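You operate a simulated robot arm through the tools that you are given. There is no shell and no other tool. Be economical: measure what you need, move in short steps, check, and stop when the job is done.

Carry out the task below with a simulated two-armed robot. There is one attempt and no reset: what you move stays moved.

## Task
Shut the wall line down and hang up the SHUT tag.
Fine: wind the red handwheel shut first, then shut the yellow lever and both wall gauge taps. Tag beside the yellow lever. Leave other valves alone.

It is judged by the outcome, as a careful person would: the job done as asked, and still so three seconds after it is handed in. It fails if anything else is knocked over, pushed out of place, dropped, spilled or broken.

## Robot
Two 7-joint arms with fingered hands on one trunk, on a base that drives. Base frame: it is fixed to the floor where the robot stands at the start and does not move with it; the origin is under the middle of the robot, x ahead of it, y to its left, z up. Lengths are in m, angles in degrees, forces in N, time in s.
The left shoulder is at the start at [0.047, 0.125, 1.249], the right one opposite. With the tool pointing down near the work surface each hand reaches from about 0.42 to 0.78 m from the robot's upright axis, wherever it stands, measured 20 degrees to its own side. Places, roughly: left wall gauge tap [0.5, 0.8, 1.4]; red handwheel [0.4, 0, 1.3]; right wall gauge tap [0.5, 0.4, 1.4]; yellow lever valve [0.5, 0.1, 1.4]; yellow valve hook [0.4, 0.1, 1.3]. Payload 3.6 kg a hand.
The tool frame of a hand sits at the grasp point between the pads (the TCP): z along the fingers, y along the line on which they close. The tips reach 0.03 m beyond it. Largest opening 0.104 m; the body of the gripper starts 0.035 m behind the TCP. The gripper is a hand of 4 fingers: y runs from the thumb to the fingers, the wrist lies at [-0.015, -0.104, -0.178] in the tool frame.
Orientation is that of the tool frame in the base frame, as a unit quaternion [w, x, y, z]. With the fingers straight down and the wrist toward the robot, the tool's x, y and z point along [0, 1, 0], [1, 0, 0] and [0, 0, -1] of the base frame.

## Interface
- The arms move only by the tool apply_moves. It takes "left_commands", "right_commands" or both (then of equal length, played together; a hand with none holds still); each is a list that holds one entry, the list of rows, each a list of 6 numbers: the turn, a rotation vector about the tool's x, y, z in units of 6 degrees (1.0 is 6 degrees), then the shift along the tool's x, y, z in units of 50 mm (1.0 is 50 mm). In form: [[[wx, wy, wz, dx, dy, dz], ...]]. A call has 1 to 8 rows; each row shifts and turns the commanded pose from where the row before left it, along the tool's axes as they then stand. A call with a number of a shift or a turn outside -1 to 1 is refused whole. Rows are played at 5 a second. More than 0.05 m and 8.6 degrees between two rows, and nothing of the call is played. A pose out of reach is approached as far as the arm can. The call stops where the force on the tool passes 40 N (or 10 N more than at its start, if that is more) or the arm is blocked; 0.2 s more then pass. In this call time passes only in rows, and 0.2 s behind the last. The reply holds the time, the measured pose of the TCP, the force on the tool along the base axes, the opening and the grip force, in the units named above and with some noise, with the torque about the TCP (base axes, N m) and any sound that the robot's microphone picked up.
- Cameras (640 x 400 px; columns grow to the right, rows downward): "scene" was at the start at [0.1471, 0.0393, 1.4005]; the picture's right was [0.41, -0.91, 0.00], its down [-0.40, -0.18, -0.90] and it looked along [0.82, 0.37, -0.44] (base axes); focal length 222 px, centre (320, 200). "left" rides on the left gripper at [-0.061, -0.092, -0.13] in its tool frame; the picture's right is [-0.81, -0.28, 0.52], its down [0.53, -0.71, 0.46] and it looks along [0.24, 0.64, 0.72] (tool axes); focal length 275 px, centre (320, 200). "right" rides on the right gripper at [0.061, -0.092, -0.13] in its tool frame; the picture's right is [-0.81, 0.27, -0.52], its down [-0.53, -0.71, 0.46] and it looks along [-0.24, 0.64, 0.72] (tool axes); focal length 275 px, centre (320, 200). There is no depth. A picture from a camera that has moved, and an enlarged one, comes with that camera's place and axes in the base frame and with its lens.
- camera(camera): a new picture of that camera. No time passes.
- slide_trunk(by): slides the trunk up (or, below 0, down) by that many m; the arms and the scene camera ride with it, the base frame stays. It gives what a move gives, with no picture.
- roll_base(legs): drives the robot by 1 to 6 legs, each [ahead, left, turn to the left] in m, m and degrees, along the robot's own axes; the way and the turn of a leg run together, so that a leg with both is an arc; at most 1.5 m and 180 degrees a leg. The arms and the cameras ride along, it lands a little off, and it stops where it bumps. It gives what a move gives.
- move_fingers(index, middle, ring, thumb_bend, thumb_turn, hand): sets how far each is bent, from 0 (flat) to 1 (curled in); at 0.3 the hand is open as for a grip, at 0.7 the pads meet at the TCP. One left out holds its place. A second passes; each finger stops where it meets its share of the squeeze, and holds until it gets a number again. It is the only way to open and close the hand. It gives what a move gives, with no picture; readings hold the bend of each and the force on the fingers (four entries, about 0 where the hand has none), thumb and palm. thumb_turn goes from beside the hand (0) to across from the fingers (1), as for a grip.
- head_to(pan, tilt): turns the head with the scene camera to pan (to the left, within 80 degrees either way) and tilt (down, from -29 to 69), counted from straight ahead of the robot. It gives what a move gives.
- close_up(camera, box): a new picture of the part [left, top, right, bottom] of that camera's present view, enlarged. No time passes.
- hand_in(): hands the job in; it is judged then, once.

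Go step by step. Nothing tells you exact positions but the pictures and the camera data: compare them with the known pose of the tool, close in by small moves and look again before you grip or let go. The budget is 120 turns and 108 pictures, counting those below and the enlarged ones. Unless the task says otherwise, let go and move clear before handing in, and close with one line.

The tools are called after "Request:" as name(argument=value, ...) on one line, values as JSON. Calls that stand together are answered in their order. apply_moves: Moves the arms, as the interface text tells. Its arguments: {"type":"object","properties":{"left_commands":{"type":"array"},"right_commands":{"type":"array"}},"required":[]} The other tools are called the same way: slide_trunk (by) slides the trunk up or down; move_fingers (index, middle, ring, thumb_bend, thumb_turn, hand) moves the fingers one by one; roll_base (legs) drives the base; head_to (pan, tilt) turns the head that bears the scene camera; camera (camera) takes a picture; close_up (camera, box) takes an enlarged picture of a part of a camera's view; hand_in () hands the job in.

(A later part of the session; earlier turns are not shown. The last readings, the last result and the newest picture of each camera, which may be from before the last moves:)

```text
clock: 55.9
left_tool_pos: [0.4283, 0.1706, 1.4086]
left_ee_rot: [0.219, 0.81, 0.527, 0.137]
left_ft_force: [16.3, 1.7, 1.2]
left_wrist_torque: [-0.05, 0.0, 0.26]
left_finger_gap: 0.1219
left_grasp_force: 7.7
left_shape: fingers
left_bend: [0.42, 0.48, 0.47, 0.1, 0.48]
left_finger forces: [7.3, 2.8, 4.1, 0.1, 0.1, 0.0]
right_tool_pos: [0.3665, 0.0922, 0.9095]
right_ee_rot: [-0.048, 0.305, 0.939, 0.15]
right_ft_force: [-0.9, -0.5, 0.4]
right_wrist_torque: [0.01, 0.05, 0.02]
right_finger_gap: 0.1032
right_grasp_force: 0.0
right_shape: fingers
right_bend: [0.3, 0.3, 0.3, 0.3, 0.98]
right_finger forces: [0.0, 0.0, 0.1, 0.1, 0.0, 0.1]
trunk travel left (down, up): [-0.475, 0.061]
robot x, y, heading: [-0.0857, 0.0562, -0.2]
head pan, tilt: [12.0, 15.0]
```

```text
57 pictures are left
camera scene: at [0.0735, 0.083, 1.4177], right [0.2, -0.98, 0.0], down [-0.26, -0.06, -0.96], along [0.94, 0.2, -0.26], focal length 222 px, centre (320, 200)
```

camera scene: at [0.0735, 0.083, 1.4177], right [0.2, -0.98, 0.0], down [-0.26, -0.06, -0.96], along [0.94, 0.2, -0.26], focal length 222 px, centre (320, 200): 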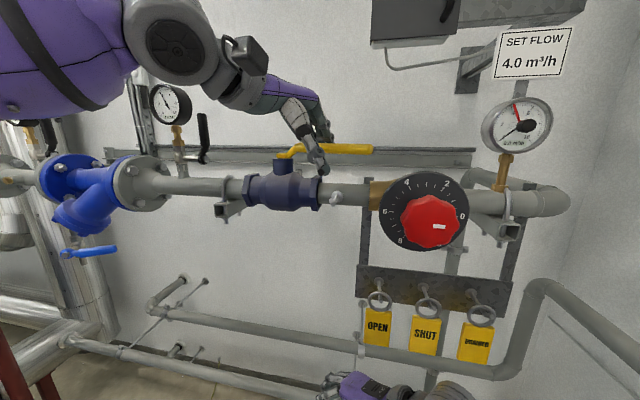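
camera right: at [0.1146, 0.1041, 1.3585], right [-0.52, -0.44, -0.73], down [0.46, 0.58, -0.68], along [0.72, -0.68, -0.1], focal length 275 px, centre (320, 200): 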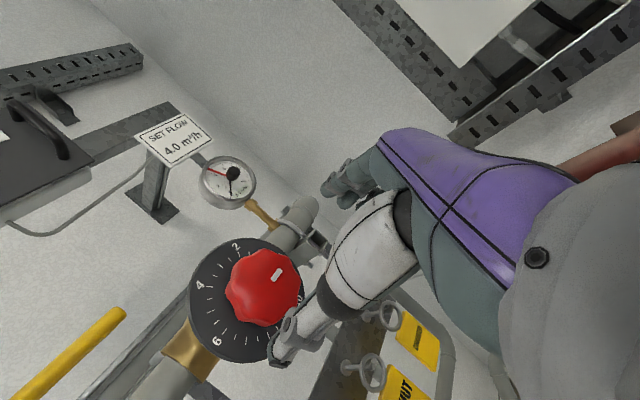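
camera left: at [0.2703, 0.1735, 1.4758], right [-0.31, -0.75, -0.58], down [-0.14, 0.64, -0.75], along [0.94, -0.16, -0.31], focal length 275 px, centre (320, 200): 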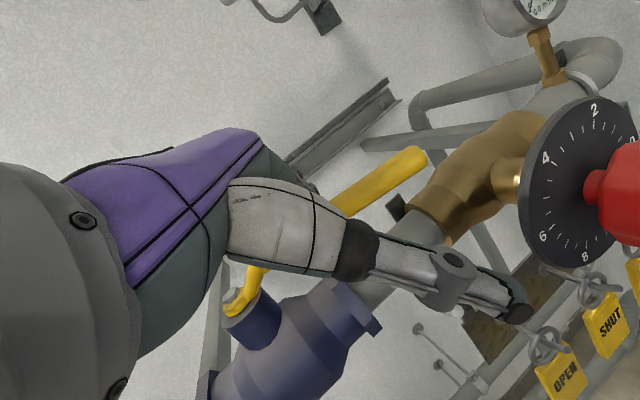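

The lever is touched with 16 N. I'll keep pulling.

Request:
apply_moves(left_commands=[[[0, -0.3, 0.5, 0, -0.26, -0.15], [0, -0.3, 0.5, 0, -0.26, -0.15], [0, -0.3, 0.5, 0, -0.26, -0.15], [0, -0.3, 0.5, 0, -0.26, -0.15]]])

Request:
camera(camera="left")

Request:
camera(camera="scene")

```text
clock: 56.9
left_tool_pos: [0.3747, 0.1974, 1.409]
left_ee_rot: [0.235, 0.868, 0.424, 0.109]
left_ft_force: [16.5, -4.9, 4.3]
left_wrist_torque: [-0.05, -0.15, -0.06]
left_finger_gap: 0.1162
left_grasp_force: 7.0
left_shape: fingers
left_bend: [0.46, 0.47, 0.41, 0.1, 0.48]
left_finger forces: [2.7, 3.0, 7.6, 0.0, 0.0, 0.1]
right_tool_pos: [0.3642, 0.0943, 0.9121]
right_ee_rot: [-0.048, 0.304, 0.939, 0.151]
right_ft_force: [0.0, -0.5, -0.2]
right_wrist_torque: [0.01, 0.01, 0.0]
right_finger_gap: 0.103
right_grasp_force: 0.0
right_shape: fingers
right_bend: [0.3, 0.3, 0.3, 0.3, 0.98]
right_finger forces: [0.0, 0.1, 0.0, 0.0, 0.0, 0.0]
trunk travel left (down, up): [-0.475, 0.061]
robot x, y, heading: [-0.0904, 0.055, -0.2]
head pan, tilt: [12.0, 15.0]
```

```text
56 pictures are left
camera left: at [0.2226, 0.2394, 1.4759], right [-0.49, -0.66, -0.58], down [0.02, 0.65, -0.76], along [0.87, -0.38, -0.3], focal length 275 px, centre (320, 200)
```

left: 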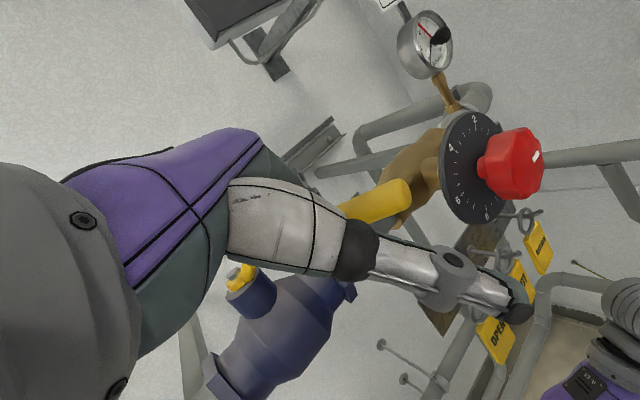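

```text
55 pictures are left
camera scene: at [0.0729, 0.0824, 1.4179], right [0.2, -0.98, 0.0], down [-0.26, -0.06, -0.96], along [0.94, 0.2, -0.26], focal length 222 px, centre (320, 200)
```

scene: 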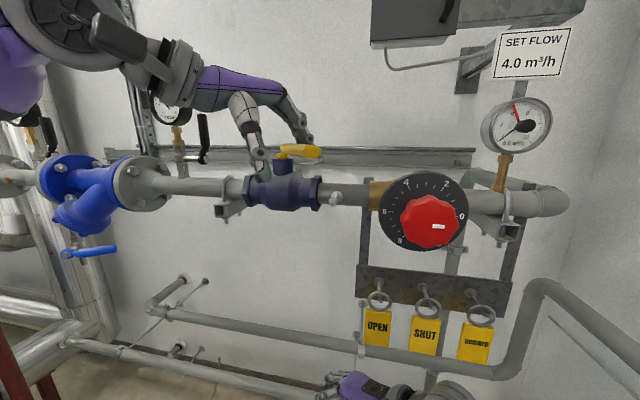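

The lever is swinging out toward me (about 55°). I'll continue along the arc.

Request:
apply_moves(left_commands=[[[0, -0.4, 0.7, 0, -0.3, -0.17], [0, -0.4, 0.7, 0, -0.3, -0.17], [0, -0.4, 0.7, 0, -0.3, -0.17], [0, -0.4, 0.7, 0, -0.3, -0.17]]])

Request:
camera(camera="left")

Request:
camera(camera="scene")

```text
clock: 57.9
left_tool_pos: [0.3266, 0.2469, 1.4089]
left_ee_rot: [0.253, 0.926, 0.271, 0.069]
left_ft_force: [11.1, -6.9, 9.1]
left_wrist_torque: [-0.26, -0.47, -0.02]
left_finger_gap: 0.1138
left_grasp_force: 6.4
left_shape: fingers
left_bend: [0.48, 0.46, 0.38, 0.1, 0.48]
left_finger forces: [1.1, 3.1, 8.6, 0.0, 0.1, 0.1]
right_tool_pos: [0.3653, 0.0937, 0.912]
right_ee_rot: [-0.049, 0.305, 0.939, 0.151]
right_ft_force: [0.0, -0.6, -0.2]
right_wrist_torque: [0.02, 0.0, -0.02]
right_finger_gap: 0.103
right_grasp_force: 0.1
right_shape: fingers
right_bend: [0.3, 0.3, 0.3, 0.3, 0.98]
right_finger forces: [0.0, 0.0, 0.1, 0.0, 0.0, 0.0]
trunk travel left (down, up): [-0.475, 0.061]
robot x, y, heading: [-0.0898, 0.0546, -0.3]
head pan, tilt: [12.0, 15.0]
```

```text
54 pictures are left
camera left: at [0.1966, 0.3357, 1.4749], right [-0.67, -0.46, -0.58], down [0.24, 0.61, -0.76], along [0.7, -0.65, -0.3], focal length 275 px, centre (320, 200)
```

left: 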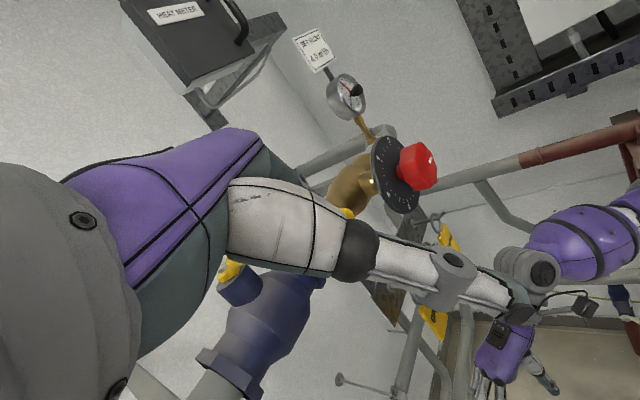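

```text
53 pictures are left
camera scene: at [0.0726, 0.0821, 1.418], right [0.2, -0.98, 0.0], down [-0.26, -0.06, -0.96], along [0.94, 0.2, -0.26], focal length 222 px, centre (320, 200)
```

scene: 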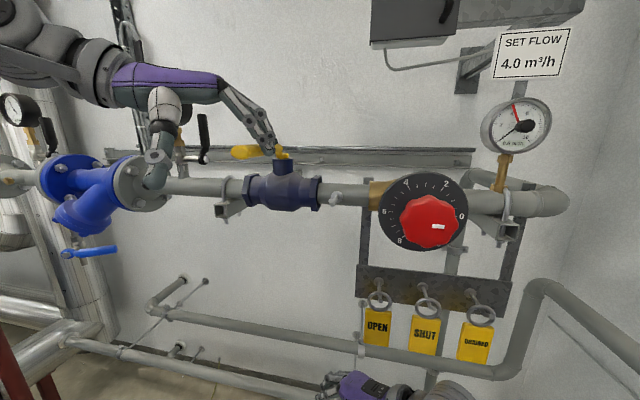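

The lever is nearly perpendicular to the pipe. I'll push a little more until it meets the stop.

Request:
apply_moves(left_commands=[[[0, -0.2, 0.4, 0, -0.3, -0.17], [0, -0.2, 0.4, 0, -0.3, -0.17], [0, -0.2, 0.4, 0, -0.3, -0.17]]])

Request:
camera(camera="left")

Request:
close_up(camera="scene", box=[180, 90, 380, 215])

```text
clock: 58.6
left_tool_pos: [0.3053, 0.272, 1.412]
left_ee_rot: [0.257, 0.939, 0.221, 0.062]
left_ft_force: [13.4, -21.4, 14.0]
left_wrist_torque: [-0.5, -0.56, -0.14]
left_finger_gap: 0.1221
left_grasp_force: 13.3
left_shape: fingers
left_bend: [0.4, 0.4, 0.4, 0.1, 0.48]
left_finger forces: [8.1, 10.7, 8.2, 0.0, 0.1, 0.0]
right_tool_pos: [0.3657, 0.0944, 0.9146]
right_ee_rot: [-0.048, 0.302, 0.939, 0.155]
right_ft_force: [-0.6, 0.2, 0.7]
right_wrist_torque: [-0.02, -0.01, -0.03]
right_finger_gap: 0.1031
right_grasp_force: 0.1
right_shape: fingers
right_bend: [0.3, 0.3, 0.3, 0.3, 0.98]
right_finger forces: [0.0, 0.0, 0.0, 0.0, 0.0, 0.1]
trunk travel left (down, up): [-0.475, 0.061]
robot x, y, heading: [-0.0861, 0.0616, -0.6]
head pan, tilt: [12.0, 15.0]
stopped in row 3 (left hand): the force on the tool passed its limit at 43 N (the readings are from after the stop); the commanded pose is now the measured one
```

```text
52 pictures are left
camera left: at [0.1852, 0.3744, 1.476], right [-0.71, -0.39, -0.59], down [0.31, 0.58, -0.75], along [0.63, -0.72, -0.29], focal length 275 px, centre (320, 200)
```

left: 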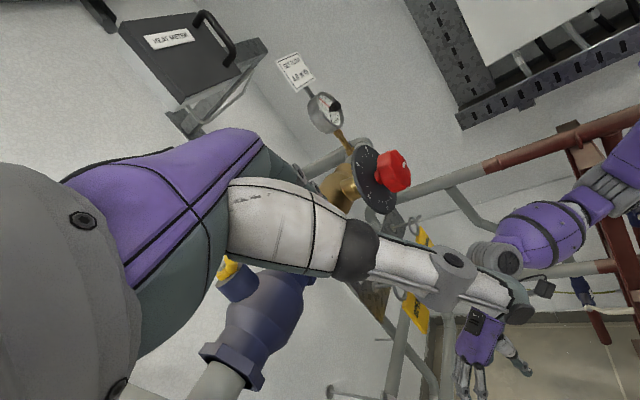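

```text
3.20 times, centred on (280, 152) of scene
camera zoom: at [0.0711, 0.0794, 1.4184], right [0.2, -0.98, 0.0], down [-0.26, -0.05, -0.97], along [0.95, 0.2, -0.26], focal length 711 px, centre (448, 352)
```

zoom: 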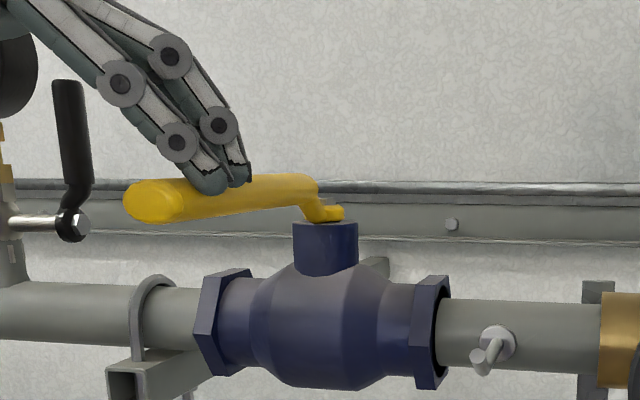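

The lever met its stop at about 90°, so the yellow valve is shut. I'll lift the left hand off, undo its yaw, and then go for the right gauge tap (nut near (0.485, 0.414, 1.378), handle up to z≈1.464).

Request:
apply_moves(left_commands=[[[0, 0, 0, 0, 0.5, -0.86], [0, 0, 0, 0, 0.5, -0.86], [0, 0.5, -0.86, 0, 0, 0], [0, 0.5, -0.86, 0, 0, 0], [0, 0.5, -0.86, 0, 0, 0], [0, 0.5, -0.86, 0, 0, 0], [0, 0.5, -0.86, 0, 0, 0], [0, 0.5, -0.86, 0, 0, 0]]])

Request:
camera(camera="left")

Request:
camera(camera="scene")

```text
clock: 60.4
left_tool_pos: [0.3077, 0.2761, 1.5072]
left_ee_rot: [0.223, 0.825, 0.502, 0.135]
left_ft_force: [-0.2, 0.2, -0.3]
left_wrist_torque: [0.02, -0.01, -0.04]
left_finger_gap: 0.1124
left_grasp_force: 0.1
left_shape: fingers
left_bend: [0.5, 0.5, 0.5, 0.1, 0.48]
left_finger forces: [0.0, 0.1, 0.0, 0.0, 0.1, 0.1]
right_tool_pos: [0.3656, 0.0941, 0.912]
right_ee_rot: [-0.049, 0.304, 0.939, 0.153]
right_ft_force: [-0.4, 0.2, -0.3]
right_wrist_torque: [0.05, -0.01, -0.02]
right_finger_gap: 0.1031
right_grasp_force: 0.0
right_shape: fingers
right_bend: [0.3, 0.3, 0.3, 0.3, 0.98]
right_finger forces: [0.0, 0.0, 0.0, 0.0, 0.0, 0.1]
trunk travel left (down, up): [-0.475, 0.061]
robot x, y, heading: [-0.0886, 0.056, -0.3]
head pan, tilt: [12.0, 15.0]
```

```text
50 pictures are left
camera left: at [0.1504, 0.2876, 1.5733], right [-0.36, -0.73, -0.58], down [-0.1, 0.65, -0.75], along [0.93, -0.21, -0.3], focal length 275 px, centre (320, 200)
```

left: 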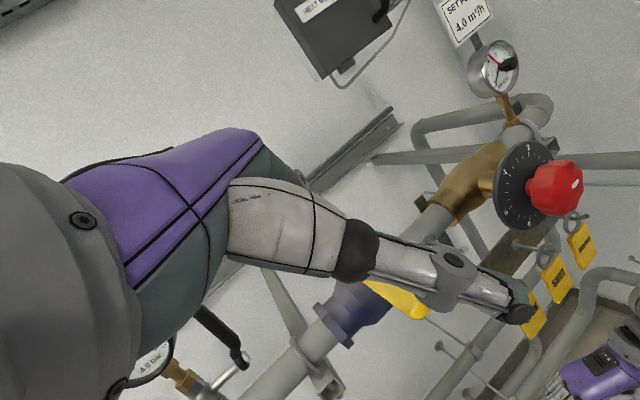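

```text
49 pictures are left
camera scene: at [0.0727, 0.0808, 1.4179], right [0.2, -0.98, 0.0], down [-0.26, -0.06, -0.96], along [0.94, 0.19, -0.26], focal length 222 px, centre (320, 200)
```

scene: 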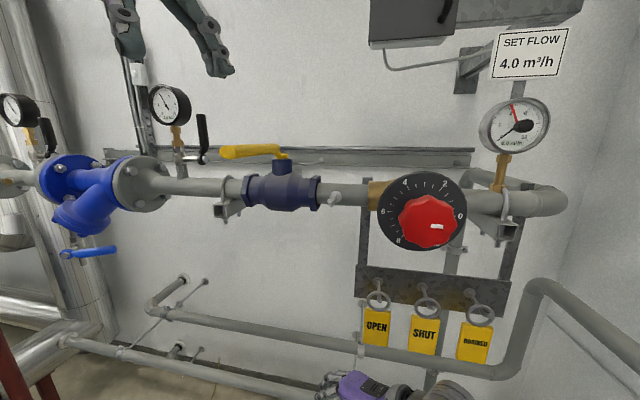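

Lever confirmed pointing straight out. I'll back off and drive left to face the right gauge tap.

Request:
roll_base(legs=[[-0.06, 0, 0], [0, 0.26, 0]])

Request:
move_fingers(hand="left", index=0.45, middle=0.45, ring=0.45, thumb_bend=0.45, thumb_turn=1.0)

Request:
apply_moves(left_commands=[[[0, 0.5, -0.86, 0, 0, 0], [0, 0.5, -0.86, 0, 0, 0], [0, 0.5, -0.86, 0, 0, 0], [0, 0.5, -0.86, 0, 0, 0], [-1, 0, 0, 0, 0, 0], [-1, 0, 0, 0, 0, 0], [-1, 0, 0, 0, 0, 0], [-1, 0, 0, 0, 0, 0]]])

Request:
apply_moves(left_commands=[[[-0.7, 0, 0.7, 0, 0, 0], [-0.7, 0, 0.7, 0, 0, 0], [-0.7, 0, 0.7, 0, 0, 0], [-0.7, 0, 0.7, 0, 0, 0], [0, 0, 1, 0, 0, 0], [0, 0, 1, 0, 0, 0], [0, 0, 1, 0, 0, 0], [0, 0, 1, 0, 0, 0]]])

Request:
camera(camera="scene")

```text
clock: 63.7
left_tool_pos: [0.2454, 0.4846, 1.5097]
left_ee_rot: [0.223, 0.826, 0.499, 0.137]
left_ft_force: [-0.1, -0.3, 0.4]
left_wrist_torque: [-0.02, 0.02, -0.03]
left_finger_gap: 0.1127
left_grasp_force: 0.0
left_shape: fingers
left_bend: [0.5, 0.5, 0.5, 0.1, 0.48]
left_finger forces: [0.0, 0.1, 0.0, 0.0, 0.0, 0.0]
right_tool_pos: [0.3052, 0.304, 0.9128]
right_ee_rot: [-0.047, 0.305, 0.939, 0.154]
right_ft_force: [-0.3, 1.0, 0.4]
right_wrist_torque: [0.0, -0.01, 0.03]
right_finger_gap: 0.1029
right_grasp_force: 0.1
right_shape: fingers
right_bend: [0.3, 0.3, 0.3, 0.3, 0.98]
right_finger forces: [0.0, 0.1, 0.0, 0.0, 0.0, 0.1]
trunk travel left (down, up): [-0.475, 0.061]
robot x, y, heading: [-0.142, 0.2712, -0.2]
head pan, tilt: [12.0, 15.0]
stopped in leg 2: the robot was blocked; the commanded pose is now the measured one
```

```text
clock: 64.7
left_tool_pos: [0.2452, 0.4839, 1.5083]
left_ee_rot: [0.223, 0.826, 0.499, 0.136]
left_ft_force: [0.0, 0.5, -0.2]
left_wrist_torque: [0.0, 0.06, 0.0]
left_finger_gap: 0.0652
left_grasp_force: 0.0
left_shape: fingers
left_bend: [0.45, 0.45, 0.45, 0.45, 0.99]
left_finger forces: [0.0, 0.0, 0.0, 0.1, 0.1, 0.1]
right_tool_pos: [0.3055, 0.3033, 0.913]
right_ee_rot: [-0.048, 0.305, 0.939, 0.154]
right_ft_force: [-0.1, 0.4, -0.3]
right_wrist_torque: [0.01, -0.01, 0.02]
right_finger_gap: 0.1033
right_grasp_force: 0.0
right_shape: fingers
right_bend: [0.3, 0.3, 0.3, 0.3, 0.98]
right_finger forces: [0.0, 0.0, 0.0, 0.0, 0.0, 0.0]
trunk travel left (down, up): [-0.475, 0.061]
robot x, y, heading: [-0.1449, 0.2701, -0.3]
head pan, tilt: [12.0, 15.0]
```

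```text
clock: 66.5
left_tool_pos: [0.2447, 0.4835, 1.5091]
left_ee_rot: [0.334, 0.65, 0.607, 0.312]
left_ft_force: [0.2, 0.8, -0.2]
left_wrist_torque: [0.01, -0.02, 0.0]
left_finger_gap: 0.065
left_grasp_force: 0.0
left_shape: fingers
left_bend: [0.45, 0.45, 0.45, 0.45, 0.99]
left_finger forces: [0.0, 0.0, 0.0, 0.0, 0.0, 0.0]
right_tool_pos: [0.3047, 0.3042, 0.9124]
right_ee_rot: [-0.048, 0.304, 0.939, 0.155]
right_ft_force: [0.2, 0.2, 0.0]
right_wrist_torque: [0.02, -0.02, -0.02]
right_finger_gap: 0.1033
right_grasp_force: 0.1
right_shape: fingers
right_bend: [0.3, 0.3, 0.3, 0.3, 0.98]
right_finger forces: [0.0, 0.1, 0.0, 0.0, 0.1, 0.0]
trunk travel left (down, up): [-0.475, 0.061]
robot x, y, heading: [-0.1504, 0.2697, -0.1]
head pan, tilt: [12.0, 15.0]
```

```text
clock: 68.3
left_tool_pos: [0.2446, 0.483, 1.5109]
left_ee_rot: [0.275, 0.756, 0.304, 0.511]
left_ft_force: [-0.5, 0.0, 0.0]
left_wrist_torque: [0.02, 0.0, 0.01]
left_finger_gap: 0.0655
left_grasp_force: 0.0
left_shape: fingers
left_bend: [0.45, 0.45, 0.45, 0.45, 0.99]
left_finger forces: [0.0, 0.0, 0.0, 0.1, 0.0, 0.0]
right_tool_pos: [0.305, 0.3041, 0.9144]
right_ee_rot: [-0.047, 0.304, 0.939, 0.155]
right_ft_force: [0.2, -0.1, -0.5]
right_wrist_torque: [-0.01, 0.02, -0.01]
right_finger_gap: 0.1032
right_grasp_force: 0.1
right_shape: fingers
right_bend: [0.3, 0.3, 0.3, 0.3, 0.98]
right_finger forces: [0.0, 0.1, 0.0, 0.1, 0.0, 0.0]
trunk travel left (down, up): [-0.475, 0.061]
robot x, y, heading: [-0.1426, 0.2691, -0.3]
head pan, tilt: [12.0, 15.0]
```

```text
48 pictures are left
camera scene: at [0.0103, 0.2901, 1.4187], right [0.2, -0.98, 0.0], down [-0.25, -0.05, -0.97], along [0.95, 0.2, -0.26], focal length 222 px, centre (320, 200)
```

scene: 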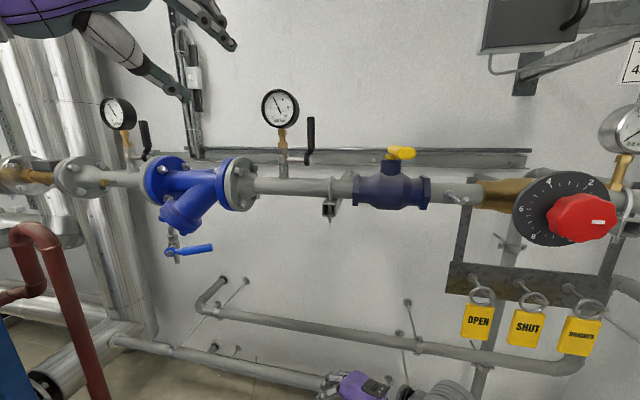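

The base stopped at y≈0.27; something is on the left. I'll look there.

Request:
head_to(pan=78, tilt=30)

Request:
camera(camera="scene")

Request:
camera(camera="left")

```text
clock: 69.7
left_tool_pos: [0.244, 0.4835, 1.5092]
left_ee_rot: [0.274, 0.755, 0.305, 0.511]
left_ft_force: [-0.2, -0.3, -0.2]
left_wrist_torque: [0.0, -0.01, -0.01]
left_finger_gap: 0.0652
left_grasp_force: 0.0
left_shape: fingers
left_bend: [0.45, 0.45, 0.45, 0.45, 0.99]
left_finger forces: [0.1, 0.0, 0.0, 0.0, 0.0, 0.0]
right_tool_pos: [0.3054, 0.3022, 0.9139]
right_ee_rot: [-0.047, 0.304, 0.939, 0.154]
right_ft_force: [0.1, -0.5, -0.2]
right_wrist_torque: [0.03, -0.02, 0.0]
right_finger_gap: 0.1028
right_grasp_force: 0.0
right_shape: fingers
right_bend: [0.3, 0.3, 0.3, 0.3, 0.98]
right_finger forces: [0.0, 0.1, 0.0, 0.1, 0.0, 0.0]
trunk travel left (down, up): [-0.475, 0.061]
robot x, y, heading: [-0.1403, 0.2716, -0.5]
head pan, tilt: [78.0, 30.0]
```

```text
47 pictures are left
camera scene: at [-0.0616, 0.3597, 1.3944], right [0.98, -0.21, 0.0], down [-0.11, -0.49, -0.87], along [0.19, 0.85, -0.5], focal length 222 px, centre (320, 200)
```

scene: 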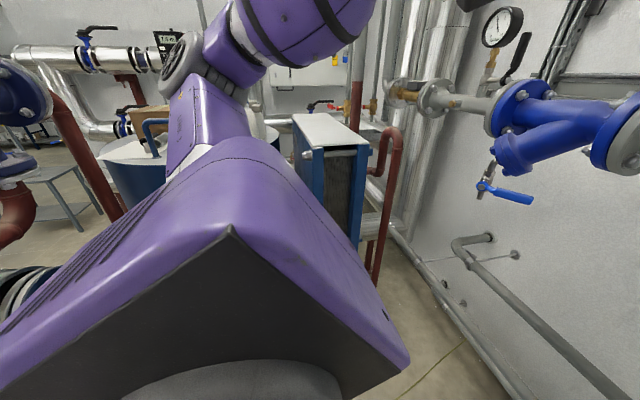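

```text
46 pictures are left
camera left: at [0.0874, 0.5124, 1.448], right [0.2, -0.47, -0.86], down [0.46, 0.82, -0.34], along [0.87, -0.32, 0.38], focal length 275 px, centre (320, 200)
```

left: 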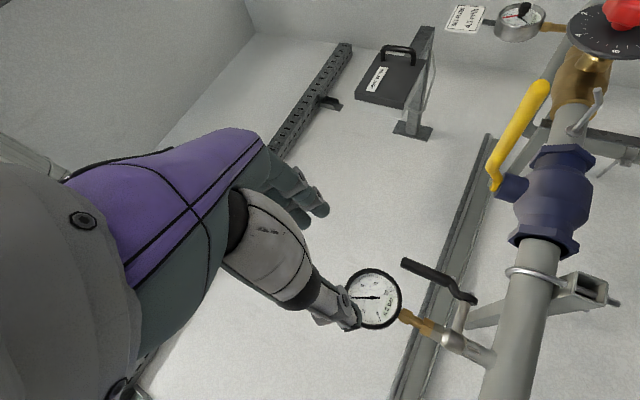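

Nothing obvious is at arm height, so I'll look down at the floor on the left.

Request:
head_to(pan=60, tilt=60)

Request:
camera(camera="scene")

```text
clock: 70.6
left_tool_pos: [0.2435, 0.4849, 1.5102]
left_ee_rot: [0.274, 0.756, 0.304, 0.511]
left_ft_force: [-0.5, 0.1, -0.1]
left_wrist_torque: [0.03, -0.02, 0.0]
left_finger_gap: 0.0649
left_grasp_force: 0.0
left_shape: fingers
left_bend: [0.45, 0.45, 0.45, 0.45, 0.99]
left_finger forces: [0.1, 0.0, 0.0, 0.0, 0.0, 0.0]
right_tool_pos: [0.3055, 0.3035, 0.9134]
right_ee_rot: [-0.046, 0.305, 0.939, 0.154]
right_ft_force: [0.2, 0.5, 0.6]
right_wrist_torque: [0.02, -0.03, -0.01]
right_finger_gap: 0.1032
right_grasp_force: 0.0
right_shape: fingers
right_bend: [0.3, 0.3, 0.3, 0.3, 0.98]
right_finger forces: [0.1, 0.1, 0.0, 0.0, 0.1, 0.0]
trunk travel left (down, up): [-0.475, 0.061]
robot x, y, heading: [-0.1468, 0.2675, -0.3]
head pan, tilt: [60.0, 60.0]
```

```text
45 pictures are left
camera scene: at [-0.0473, 0.329, 1.3524], right [0.86, -0.5, 0.0], down [-0.44, -0.75, -0.5], along [0.25, 0.43, -0.87], focal length 222 px, centre (320, 200)
```

scene: 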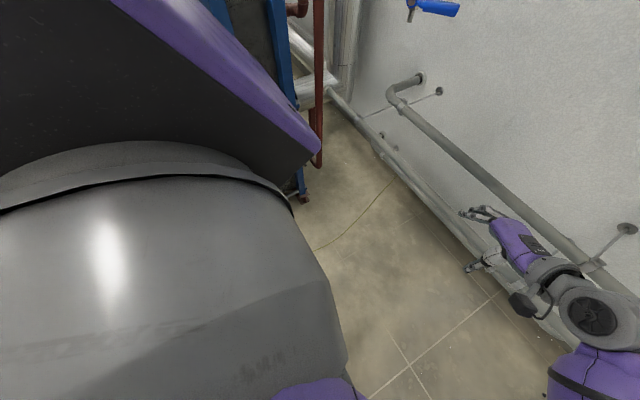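

The floor looks clear out to the blue heat exchanger at y≈1.06. The arm's pose has changed since the stop, so I'll try again with a short leg left.

Request:
head_to(pan=25, tilt=12)

Request:
roll_base(legs=[[0, 0.08, 0]])

Request:
camera(camera="scene")

```text
clock: 71.8
left_tool_pos: [0.2458, 0.4839, 1.51]
left_ee_rot: [0.273, 0.756, 0.305, 0.511]
left_ft_force: [0.2, -1.1, 1.1]
left_wrist_torque: [0.02, 0.01, -0.01]
left_finger_gap: 0.065
left_grasp_force: 0.1
left_shape: fingers
left_bend: [0.45, 0.45, 0.45, 0.45, 0.99]
left_finger forces: [0.0, 0.1, 0.1, 0.1, 0.1, 0.0]
right_tool_pos: [0.3044, 0.305, 0.9138]
right_ee_rot: [-0.047, 0.305, 0.939, 0.155]
right_ft_force: [-0.8, 0.5, 0.1]
right_wrist_torque: [0.02, -0.01, 0.01]
right_finger_gap: 0.1029
right_grasp_force: 0.0
right_shape: fingers
right_bend: [0.3, 0.3, 0.3, 0.3, 0.98]
right_finger forces: [0.0, 0.0, 0.0, 0.1, 0.0, 0.1]
trunk travel left (down, up): [-0.475, 0.061]
robot x, y, heading: [-0.1473, 0.2721, -0.2]
head pan, tilt: [25.0, 12.0]
```

```text
clock: 72.7
left_tool_pos: [0.2448, 0.4856, 1.5096]
left_ee_rot: [0.274, 0.755, 0.305, 0.511]
left_ft_force: [-0.2, -0.4, 0.5]
left_wrist_torque: [0.03, 0.0, -0.02]
left_finger_gap: 0.0651
left_grasp_force: 0.1
left_shape: fingers
left_bend: [0.45, 0.45, 0.45, 0.45, 0.99]
left_finger forces: [0.0, 0.0, 0.0, 0.1, 0.0, 0.0]
right_tool_pos: [0.3063, 0.3047, 0.9131]
right_ee_rot: [-0.047, 0.304, 0.939, 0.153]
right_ft_force: [-0.4, -0.1, 0.4]
right_wrist_torque: [0.01, 0.03, 0.0]
right_finger_gap: 0.1031
right_grasp_force: 0.1
right_shape: fingers
right_bend: [0.3, 0.3, 0.3, 0.3, 0.98]
right_finger forces: [0.0, 0.0, 0.1, 0.0, 0.0, 0.0]
trunk travel left (down, up): [-0.475, 0.061]
robot x, y, heading: [-0.1463, 0.2655, -0.3]
head pan, tilt: [25.0, 12.0]
stopped in leg 1: the robot was blocked; the commanded pose is now the measured one
```

```text
44 pictures are left
camera scene: at [0.0043, 0.3109, 1.4235], right [0.42, -0.91, 0.0], down [-0.19, -0.09, -0.98], along [0.89, 0.41, -0.21], focal length 222 px, centre (320, 200)
```

scene: 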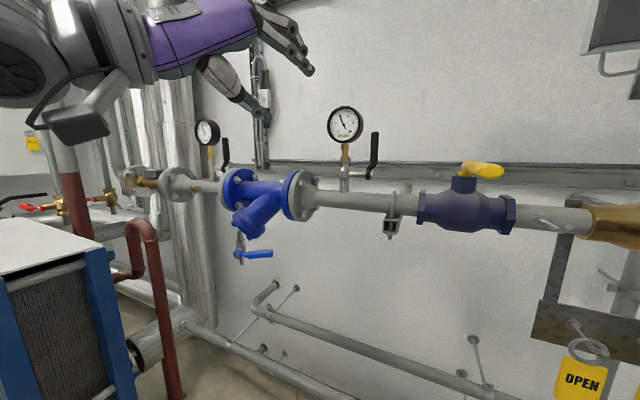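

The base is stopped by the heat exchanger's footprint, so I'll work the right tap from here. I'm turning the left hand to face the wall with the thumb left and fingers right, to pinch the tap handle from its sides.

Request:
apply_moves(left_commands=[[[0, 0, 1, 0, 0, 0], [0, 0, 1, 0, 0, 0], [0, 0, 1, 0, 0, 0], [0, 0, 1, 0, 0, 0], [0, 0, 1, 0, 0, 0], [0, 0, 1, 0, 0, 0], [0, 0, 1, 0, 0, 0], [0, 0, 1, 0, 0, 0]]])

Request:
apply_moves(left_commands=[[[0.3, 0.8, 0, -0.4, 0.4, 0.1], [0.3, 0.8, 0, -0.4, 0.4, 0.1], [0.3, 0.8, 0, -0.4, 0.4, 0.1], [0.1, 0.8, 0, -0.4, 0.4, 0.1]]])

Request:
camera(camera="left")

Request:
camera(camera="scene")

```text
clock: 74.5
left_tool_pos: [0.2447, 0.4838, 1.5094]
left_ee_rot: [0.043, 0.814, -0.029, 0.578]
left_ft_force: [0.6, 0.0, 0.7]
left_wrist_torque: [-0.03, 0.01, 0.0]
left_finger_gap: 0.0651
left_grasp_force: 0.2
left_shape: fingers
left_bend: [0.45, 0.45, 0.45, 0.45, 0.99]
left_finger forces: [0.0, 0.0, 0.0, 0.0, 0.0, 0.1]
right_tool_pos: [0.3066, 0.305, 0.9137]
right_ee_rot: [-0.047, 0.304, 0.939, 0.154]
right_ft_force: [0.2, 0.8, -0.1]
right_wrist_torque: [-0.01, -0.02, -0.03]
right_finger_gap: 0.1033
right_grasp_force: 0.0
right_shape: fingers
right_bend: [0.3, 0.3, 0.3, 0.3, 0.98]
right_finger forces: [0.0, 0.0, 0.1, 0.0, 0.1, 0.0]
trunk travel left (down, up): [-0.475, 0.061]
robot x, y, heading: [-0.1456, 0.27, -0.3]
head pan, tilt: [25.0, 12.0]
```

```text
clock: 75.5
left_tool_pos: [0.244, 0.4031, 1.4301]
left_ee_rot: [0.004, 0.708, 0.008, 0.706]
left_ft_force: [-0.7, -0.4, -0.2]
left_wrist_torque: [-0.01, 0.01, 0.02]
left_finger_gap: 0.0649
left_grasp_force: 0.0
left_shape: fingers
left_bend: [0.45, 0.45, 0.45, 0.45, 0.99]
left_finger forces: [0.1, 0.0, 0.1, 0.0, 0.0, 0.0]
right_tool_pos: [0.3066, 0.3042, 0.9141]
right_ee_rot: [-0.047, 0.304, 0.939, 0.154]
right_ft_force: [-0.1, -0.3, -0.3]
right_wrist_torque: [-0.01, 0.0, 0.03]
right_finger_gap: 0.1031
right_grasp_force: 0.1
right_shape: fingers
right_bend: [0.3, 0.3, 0.3, 0.3, 0.98]
right_finger forces: [0.1, 0.1, 0.0, 0.0, 0.1, 0.1]
trunk travel left (down, up): [-0.475, 0.061]
robot x, y, heading: [-0.1408, 0.2714, -0.2]
head pan, tilt: [25.0, 12.0]
```

```text
43 pictures are left
camera left: at [0.113, 0.4927, 1.3667], right [0.51, 0.26, -0.82], down [0.45, 0.72, 0.52], along [0.73, -0.64, 0.25], focal length 275 px, centre (320, 200)
```

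left: 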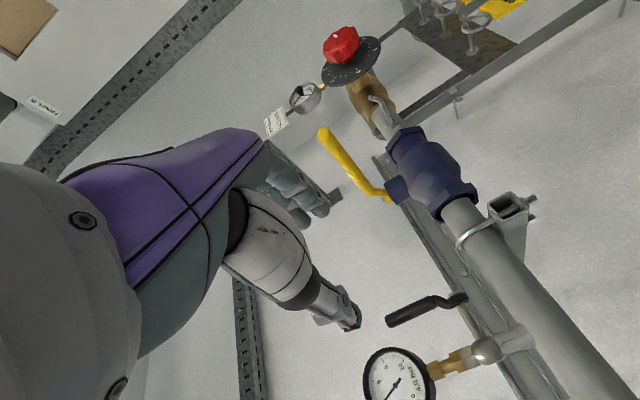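

```text
42 pictures are left
camera scene: at [0.0047, 0.3105, 1.4235], right [0.42, -0.91, 0.0], down [-0.19, -0.09, -0.98], along [0.89, 0.41, -0.21], focal length 222 px, centre (320, 200)
```

scene: 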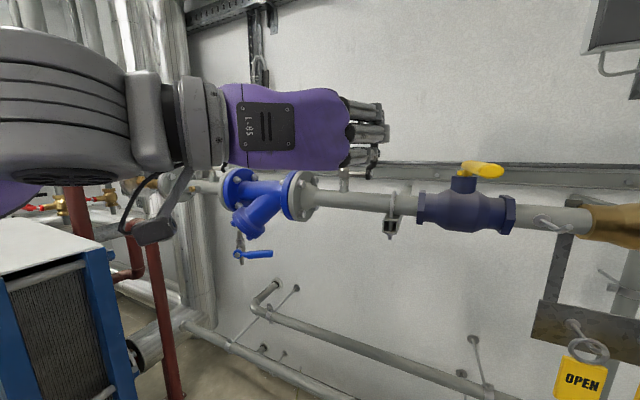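

The left camera confirms the handle (tip y 0.403, z 1.462) and nut. I'll narrow the pinch, lower slightly to pass under the gauge, and go forward.

Request:
move_fingers(hand="left", index=0.5, middle=0.5, ring=0.5, thumb_bend=0.5)

Request:
apply_moves(left_commands=[[[0, 0, 0, -0.25, -0.02, 0.8], [0, 0, 0, 0, 0, 0.9], [0, 0, 0, 0, 0, 0.9], [0, 0, 0, 0, 0, 0.9]]])

Request:
camera(camera="left")

Request:
close_up(camera="scene", box=[200, 80, 440, 230])

```text
clock: 76.5
left_tool_pos: [0.2439, 0.403, 1.4301]
left_ee_rot: [0.003, 0.707, 0.008, 0.707]
left_ft_force: [0.4, 0.3, -0.5]
left_wrist_torque: [0.0, 0.01, 0.02]
left_finger_gap: 0.0526
left_grasp_force: 0.1
left_shape: fingers
left_bend: [0.5, 0.5, 0.5, 0.5, 1.0]
left_finger forces: [0.1, 0.0, 0.1, 0.0, 0.0, 0.0]
right_tool_pos: [0.3067, 0.3047, 0.9143]
right_ee_rot: [-0.048, 0.304, 0.939, 0.155]
right_ft_force: [0.5, 0.5, 0.3]
right_wrist_torque: [-0.02, 0.04, 0.0]
right_finger_gap: 0.1032
right_grasp_force: 0.0
right_shape: fingers
right_bend: [0.3, 0.3, 0.3, 0.3, 0.98]
right_finger forces: [0.1, 0.0, 0.0, 0.0, 0.1, 0.0]
trunk travel left (down, up): [-0.475, 0.061]
robot x, y, heading: [-0.1438, 0.2688, -0.2]
head pan, tilt: [25.0, 12.0]
```

```text
clock: 77.5
left_tool_pos: [0.4193, 0.4049, 1.4143]
left_ee_rot: [0.003, 0.707, 0.006, 0.707]
left_ft_force: [0.1, 0.2, -0.1]
left_wrist_torque: [0.0, -0.05, 0.0]
left_finger_gap: 0.0524
left_grasp_force: 0.1
left_shape: fingers
left_bend: [0.5, 0.5, 0.5, 0.5, 1.0]
left_finger forces: [0.0, 0.0, 0.0, 0.0, 0.0, 0.1]
right_tool_pos: [0.3084, 0.3042, 0.9126]
right_ee_rot: [-0.047, 0.304, 0.939, 0.154]
right_ft_force: [0.4, -0.3, -0.1]
right_wrist_torque: [0.02, 0.02, -0.02]
right_finger_gap: 0.1031
right_grasp_force: 0.0
right_shape: fingers
right_bend: [0.3, 0.3, 0.3, 0.3, 0.98]
right_finger forces: [0.0, 0.1, 0.1, 0.0, 0.0, 0.0]
trunk travel left (down, up): [-0.475, 0.061]
robot x, y, heading: [-0.1439, 0.2724, -0.4]
head pan, tilt: [25.0, 12.0]
```

```text
41 pictures are left
camera left: at [0.2882, 0.4938, 1.3523], right [0.51, 0.27, -0.82], down [0.45, 0.72, 0.52], along [0.73, -0.64, 0.25], focal length 275 px, centre (320, 200)
```

left: 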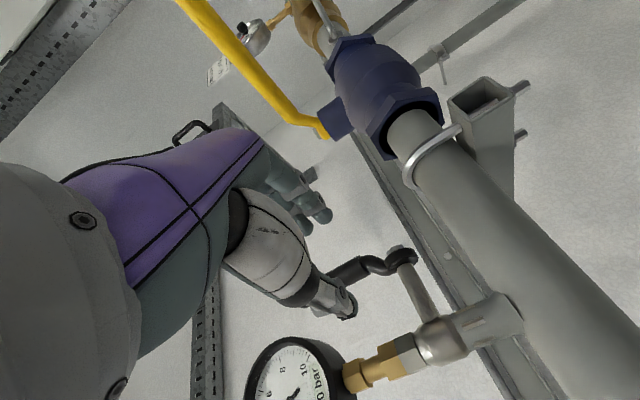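

```text
2.67 times, centred on (320, 155) of scene
camera zoom: at [0.0057, 0.3105, 1.4233], right [0.42, -0.91, 0.0], down [-0.19, -0.09, -0.98], along [0.89, 0.41, -0.21], focal length 592 px, centre (320, 320)
```

zoom: 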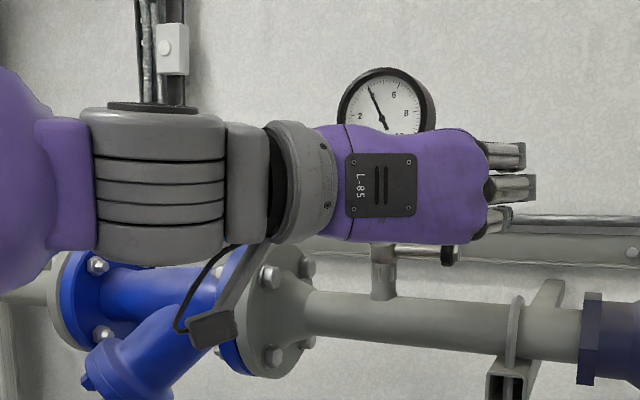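

The thumb lines up between handle and gauge stem. Forward 45 mm, then pinch.

Request:
apply_moves(left_commands=[[[0, 0, 0, 0, 0, 0.45], [0, 0, 0, 0, 0, 0.45]]])

Request:
move_fingers(hand="left", index=0.66, middle=0.66, ring=0.66, thumb_bend=0.66)

Request:
camera(camera="left")

```text
clock: 78.1
left_tool_pos: [0.4634, 0.404, 1.4182]
left_ee_rot: [0.004, 0.707, 0.008, 0.707]
left_ft_force: [0.3, -0.6, -0.4]
left_wrist_torque: [-0.02, 0.02, -0.01]
left_finger_gap: 0.0525
left_grasp_force: 0.1
left_shape: fingers
left_bend: [0.5, 0.5, 0.5, 0.5, 1.0]
left_finger forces: [0.0, 0.1, 0.2, 0.0, 0.0, 0.0]
right_tool_pos: [0.3071, 0.3047, 0.9131]
right_ee_rot: [-0.047, 0.304, 0.939, 0.154]
right_ft_force: [-1.7, 0.0, 0.4]
right_wrist_torque: [-0.03, 0.0, -0.03]
right_finger_gap: 0.1031
right_grasp_force: 0.1
right_shape: fingers
right_bend: [0.3, 0.3, 0.3, 0.3, 0.98]
right_finger forces: [0.0, 0.0, 0.1, 0.1, 0.0, 0.0]
trunk travel left (down, up): [-0.475, 0.061]
robot x, y, heading: [-0.1455, 0.2721, -0.3]
head pan, tilt: [25.0, 12.0]
```

```text
clock: 79.1
left_tool_pos: [0.4626, 0.4044, 1.4175]
left_ee_rot: [0.004, 0.707, 0.007, 0.707]
left_ft_force: [-0.2, -0.7, 1.0]
left_wrist_torque: [0.01, 0.0, -0.01]
left_finger_gap: 0.0146
left_grasp_force: 1.9
left_shape: fingers
left_bend: [0.65, 0.65, 0.65, 0.64, 1.0]
left_finger forces: [0.6, 0.7, 0.5, 0.1, 1.7, 0.0]
right_tool_pos: [0.3056, 0.3052, 0.9131]
right_ee_rot: [-0.048, 0.304, 0.939, 0.153]
right_ft_force: [-0.5, -0.4, -0.2]
right_wrist_torque: [0.02, 0.03, -0.02]
right_finger_gap: 0.103
right_grasp_force: 0.1
right_shape: fingers
right_bend: [0.3, 0.3, 0.3, 0.3, 0.98]
right_finger forces: [0.1, 0.1, 0.0, 0.0, 0.1, 0.0]
trunk travel left (down, up): [-0.475, 0.061]
robot x, y, heading: [-0.1456, 0.2715, -0.3]
head pan, tilt: [25.0, 12.0]
```

```text
39 pictures are left
camera left: at [0.3305, 0.494, 1.3537], right [0.52, 0.27, -0.81], down [0.45, 0.72, 0.52], along [0.73, -0.64, 0.25], focal length 275 px, centre (320, 200)
```

left: 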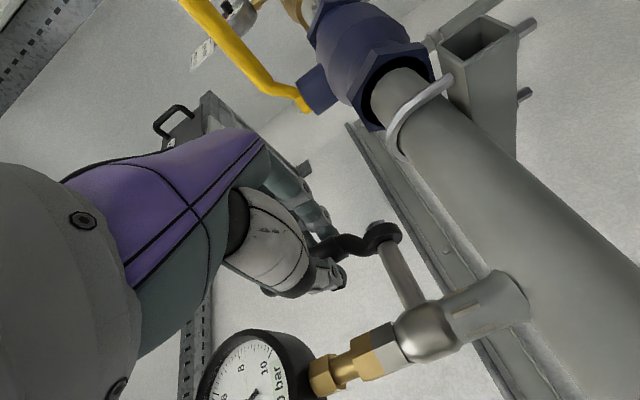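

The handle is pinched. I'll tighten the grip and pull the handle toward me along its arc.

Request:
move_fingers(hand="left", index=0.8, middle=0.8, ring=0.8, thumb_bend=0.8)

Request:
apply_moves(left_commands=[[[0, 0, 0, 0, 0, -0.1], [0, 0, 0, -0.02, 0, -0.1], [0, 0, 0, -0.03, 0, -0.1], [0, 0, 0, -0.05, 0, -0.1], [0, 0, 0, -0.06, 0, -0.09], [0, 0, 0, -0.07, 0, -0.08]]])

Request:
camera(camera="left")

```text
clock: 80.1
left_tool_pos: [0.4618, 0.4011, 1.4164]
left_ee_rot: [0.003, 0.707, 0.006, 0.707]
left_ft_force: [0.2, -11.2, 2.5]
left_wrist_torque: [0.41, -0.09, 0.04]
left_finger_gap: 0.0113
left_grasp_force: 26.0
left_shape: fingers
left_bend: [0.73, 0.72, 0.72, 0.66, 1.0]
left_finger forces: [7.7, 9.9, 13.0, 0.0, 20.0, 0.1]
right_tool_pos: [0.3053, 0.3033, 0.9121]
right_ee_rot: [-0.047, 0.303, 0.939, 0.155]
right_ft_force: [-0.2, -0.4, 0.4]
right_wrist_torque: [-0.01, -0.04, -0.03]
right_finger_gap: 0.1028
right_grasp_force: 0.1
right_shape: fingers
right_bend: [0.3, 0.3, 0.3, 0.3, 0.98]
right_finger forces: [0.0, 0.0, 0.1, 0.0, 0.0, 0.1]
trunk travel left (down, up): [-0.475, 0.061]
robot x, y, heading: [-0.1398, 0.272, -0.3]
head pan, tilt: [25.0, 12.0]
```

```text
clock: 81.5
left_tool_pos: [0.4346, 0.4004, 1.4079]
left_ee_rot: [0.002, 0.707, 0.006, 0.708]
left_ft_force: [7.5, -14.7, 13.0]
left_wrist_torque: [0.56, -0.62, -0.28]
left_finger_gap: 0.0121
left_grasp_force: 25.5
left_shape: fingers
left_bend: [0.73, 0.72, 0.74, 0.64, 1.0]
left_finger forces: [6.6, 8.3, 17.6, 0.0, 17.9, 0.0]
right_tool_pos: [0.3065, 0.3023, 0.9143]
right_ee_rot: [-0.048, 0.303, 0.939, 0.156]
right_ft_force: [-1.0, 1.5, 0.2]
right_wrist_torque: [0.02, 0.0, 0.02]
right_finger_gap: 0.1031
right_grasp_force: 0.1
right_shape: fingers
right_bend: [0.3, 0.3, 0.3, 0.3, 0.98]
right_finger forces: [0.0, 0.1, 0.0, 0.0, 0.0, 0.0]
trunk travel left (down, up): [-0.475, 0.061]
robot x, y, heading: [-0.147, 0.2737, -0.4]
head pan, tilt: [25.0, 12.0]
```

```text
38 pictures are left
camera left: at [0.3034, 0.4903, 1.3439], right [0.52, 0.27, -0.81], down [0.45, 0.72, 0.52], along [0.73, -0.64, 0.25], focal length 275 px, centre (320, 200)
```

left: 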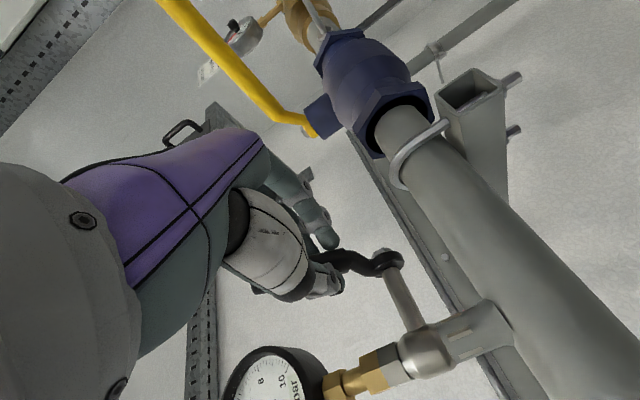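

The handle is following. Continuing the lower half of the arc.

Request:
apply_moves(left_commands=[[[0, 0, 0, -0.09, 0, -0.07], [0, 0, 0, -0.1, 0, -0.06], [0, 0, 0, -0.1, 0, -0.05], [0, 0, 0, -0.11, 0, -0.04], [0, 0, 0, -0.11, 0, -0.02], [0, 0, 0, -0.11, 0, 0]]])

Request:
camera(camera="left")

Request:
close_up(camera="scene", box=[200, 80, 440, 230])

```text
clock: 82.9
left_tool_pos: [0.4191, 0.4, 1.3777]
left_ee_rot: [0.003, 0.706, 0.006, 0.708]
left_ft_force: [-11.3, -11.0, 15.5]
left_wrist_torque: [0.66, -0.79, -0.17]
left_finger_gap: 0.0048
left_grasp_force: 25.3
left_shape: fingers
left_bend: [0.75, 0.73, 0.75, 0.64, 1.0]
left_finger forces: [0.1, 11.2, 19.8, 0.1, 18.8, 0.0]
right_tool_pos: [0.3037, 0.3027, 0.9155]
right_ee_rot: [-0.045, 0.303, 0.939, 0.156]
right_ft_force: [-0.5, -0.4, -0.1]
right_wrist_torque: [0.06, 0.01, 0.01]
right_finger_gap: 0.1033
right_grasp_force: 0.0
right_shape: fingers
right_bend: [0.3, 0.3, 0.3, 0.3, 0.98]
right_finger forces: [0.0, 0.0, 0.0, 0.2, 0.0, 0.0]
trunk travel left (down, up): [-0.475, 0.061]
robot x, y, heading: [-0.1458, 0.2682, -0.2]
head pan, tilt: [25.0, 12.0]
```

```text
37 pictures are left
camera left: at [0.2878, 0.4899, 1.3139], right [0.52, 0.27, -0.81], down [0.45, 0.72, 0.53], along [0.73, -0.64, 0.26], focal length 275 px, centre (320, 200)
```

left: 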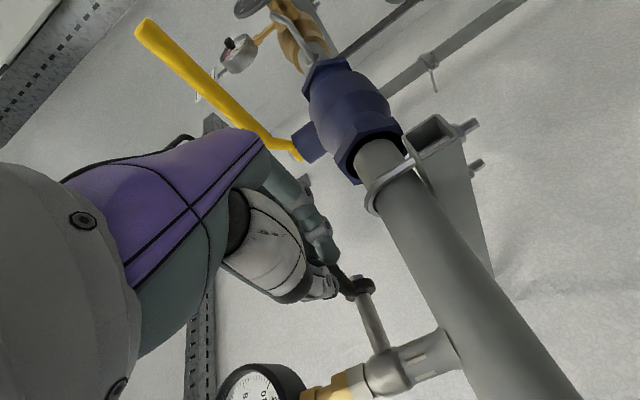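

```text
2.67 times, centred on (320, 155) of scene
camera zoom: at [0.0001, 0.308, 1.4241], right [0.42, -0.91, 0.0], down [-0.19, -0.09, -0.98], along [0.89, 0.41, -0.2], focal length 592 px, centre (320, 320)
```

zoom: 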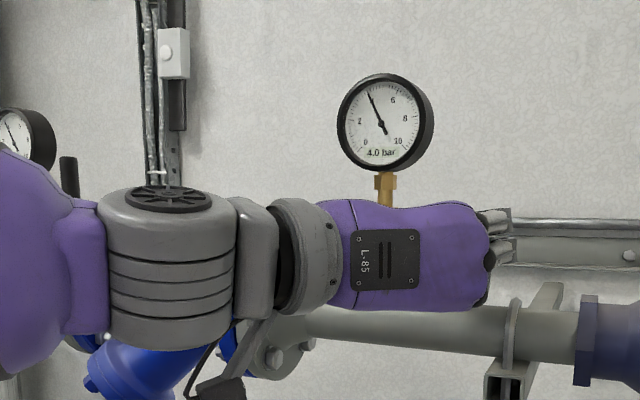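

The handle now points toward me. I'll press down a bit more to meet the stop, then release and check.

Request:
apply_moves(left_commands=[[[0, 0, 0, -0.12, 0, 0], [0, 0, 0, -0.12, 0, 0], [0, 0, 0, -0.12, 0, 0]]])

Request:
move_fingers(hand="left", index=0.5, middle=0.5, ring=0.5, thumb_bend=0.5)

Request:
apply_moves(left_commands=[[[0, 0, 0, 0, 0, -0.5], [0, 0, 0, 0, 0, -0.8], [0, 0, 0, 0, 0, -0.8], [0, 0, 0, 0, 0, -0.8]]])

Request:
camera(camera="left")

```text
clock: 83.7
left_tool_pos: [0.4194, 0.4001, 1.3595]
left_ee_rot: [0.004, 0.705, 0.006, 0.709]
left_ft_force: [-11.5, -12.7, 18.7]
left_wrist_torque: [0.58, -0.75, -0.14]
left_finger_gap: 0.0058
left_grasp_force: 23.7
left_shape: fingers
left_bend: [0.75, 0.73, 0.74, 0.64, 1.0]
left_finger forces: [0.0, 12.5, 17.5, 0.0, 16.9, 0.1]
right_tool_pos: [0.3034, 0.3018, 0.9147]
right_ee_rot: [-0.047, 0.304, 0.939, 0.156]
right_ft_force: [0.7, -0.1, 0.2]
right_wrist_torque: [-0.02, 0.02, 0.01]
right_finger_gap: 0.1031
right_grasp_force: 0.1
right_shape: fingers
right_bend: [0.3, 0.3, 0.3, 0.3, 0.98]
right_finger forces: [0.1, 0.1, 0.1, 0.0, 0.0, 0.1]
trunk travel left (down, up): [-0.475, 0.061]
robot x, y, heading: [-0.1422, 0.2741, -0.2]
head pan, tilt: [25.0, 12.0]
```

```text
clock: 84.7
left_tool_pos: [0.4227, 0.4042, 1.3567]
left_ee_rot: [0.003, 0.707, 0.008, 0.707]
left_ft_force: [-0.9, -0.1, 0.1]
left_wrist_torque: [-0.01, -0.02, 0.01]
left_finger_gap: 0.0516
left_grasp_force: 0.0
left_shape: fingers
left_bend: [0.5, 0.5, 0.5, 0.5, 1.0]
left_finger forces: [0.1, 0.1, 0.0, 0.0, 0.0, 0.0]
right_tool_pos: [0.3052, 0.3037, 0.9128]
right_ee_rot: [-0.048, 0.303, 0.939, 0.154]
right_ft_force: [-0.1, -0.4, 0.5]
right_wrist_torque: [0.01, 0.07, 0.0]
right_finger_gap: 0.1032
right_grasp_force: 0.1
right_shape: fingers
right_bend: [0.3, 0.3, 0.3, 0.3, 0.98]
right_finger forces: [0.0, 0.0, 0.0, 0.0, 0.0, 0.0]
trunk travel left (down, up): [-0.475, 0.061]
robot x, y, heading: [-0.1436, 0.2675, -0.2]
head pan, tilt: [25.0, 12.0]
```

```text
clock: 85.7
left_tool_pos: [0.284, 0.4056, 1.3601]
left_ee_rot: [0.003, 0.708, 0.008, 0.706]
left_ft_force: [-0.1, -0.2, 0.5]
left_wrist_torque: [0.0, 0.02, -0.01]
left_finger_gap: 0.052
left_grasp_force: 0.0
left_shape: fingers
left_bend: [0.5, 0.5, 0.5, 0.5, 1.0]
left_finger forces: [0.0, 0.0, 0.0, 0.0, 0.1, 0.0]
left hand out of reach, approached as far as the arm can: row 4
right_tool_pos: [0.3053, 0.3051, 0.9131]
right_ee_rot: [-0.046, 0.304, 0.939, 0.155]
right_ft_force: [-0.7, -0.1, 0.3]
right_wrist_torque: [0.04, 0.0, -0.01]
right_finger_gap: 0.1032
right_grasp_force: 0.0
right_shape: fingers
right_bend: [0.3, 0.3, 0.3, 0.3, 0.98]
right_finger forces: [0.1, 0.0, 0.0, 0.1, 0.0, 0.0]
trunk travel left (down, up): [-0.475, 0.061]
robot x, y, heading: [-0.1451, 0.2701, -0.4]
head pan, tilt: [25.0, 12.0]
```

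```text
35 pictures are left
camera left: at [0.1522, 0.495, 1.2978], right [0.51, 0.27, -0.82], down [0.45, 0.72, 0.52], along [0.73, -0.64, 0.25], focal length 275 px, centre (320, 200)
```

left: 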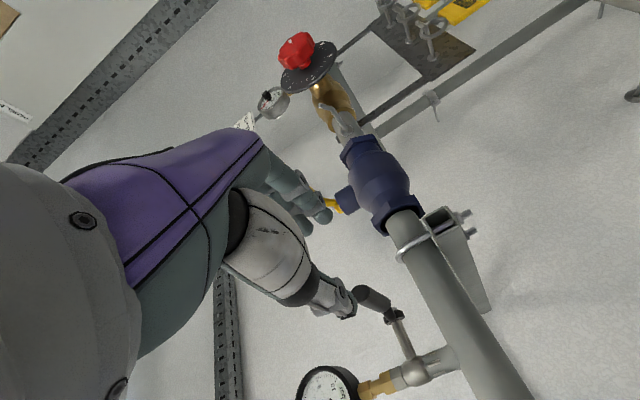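

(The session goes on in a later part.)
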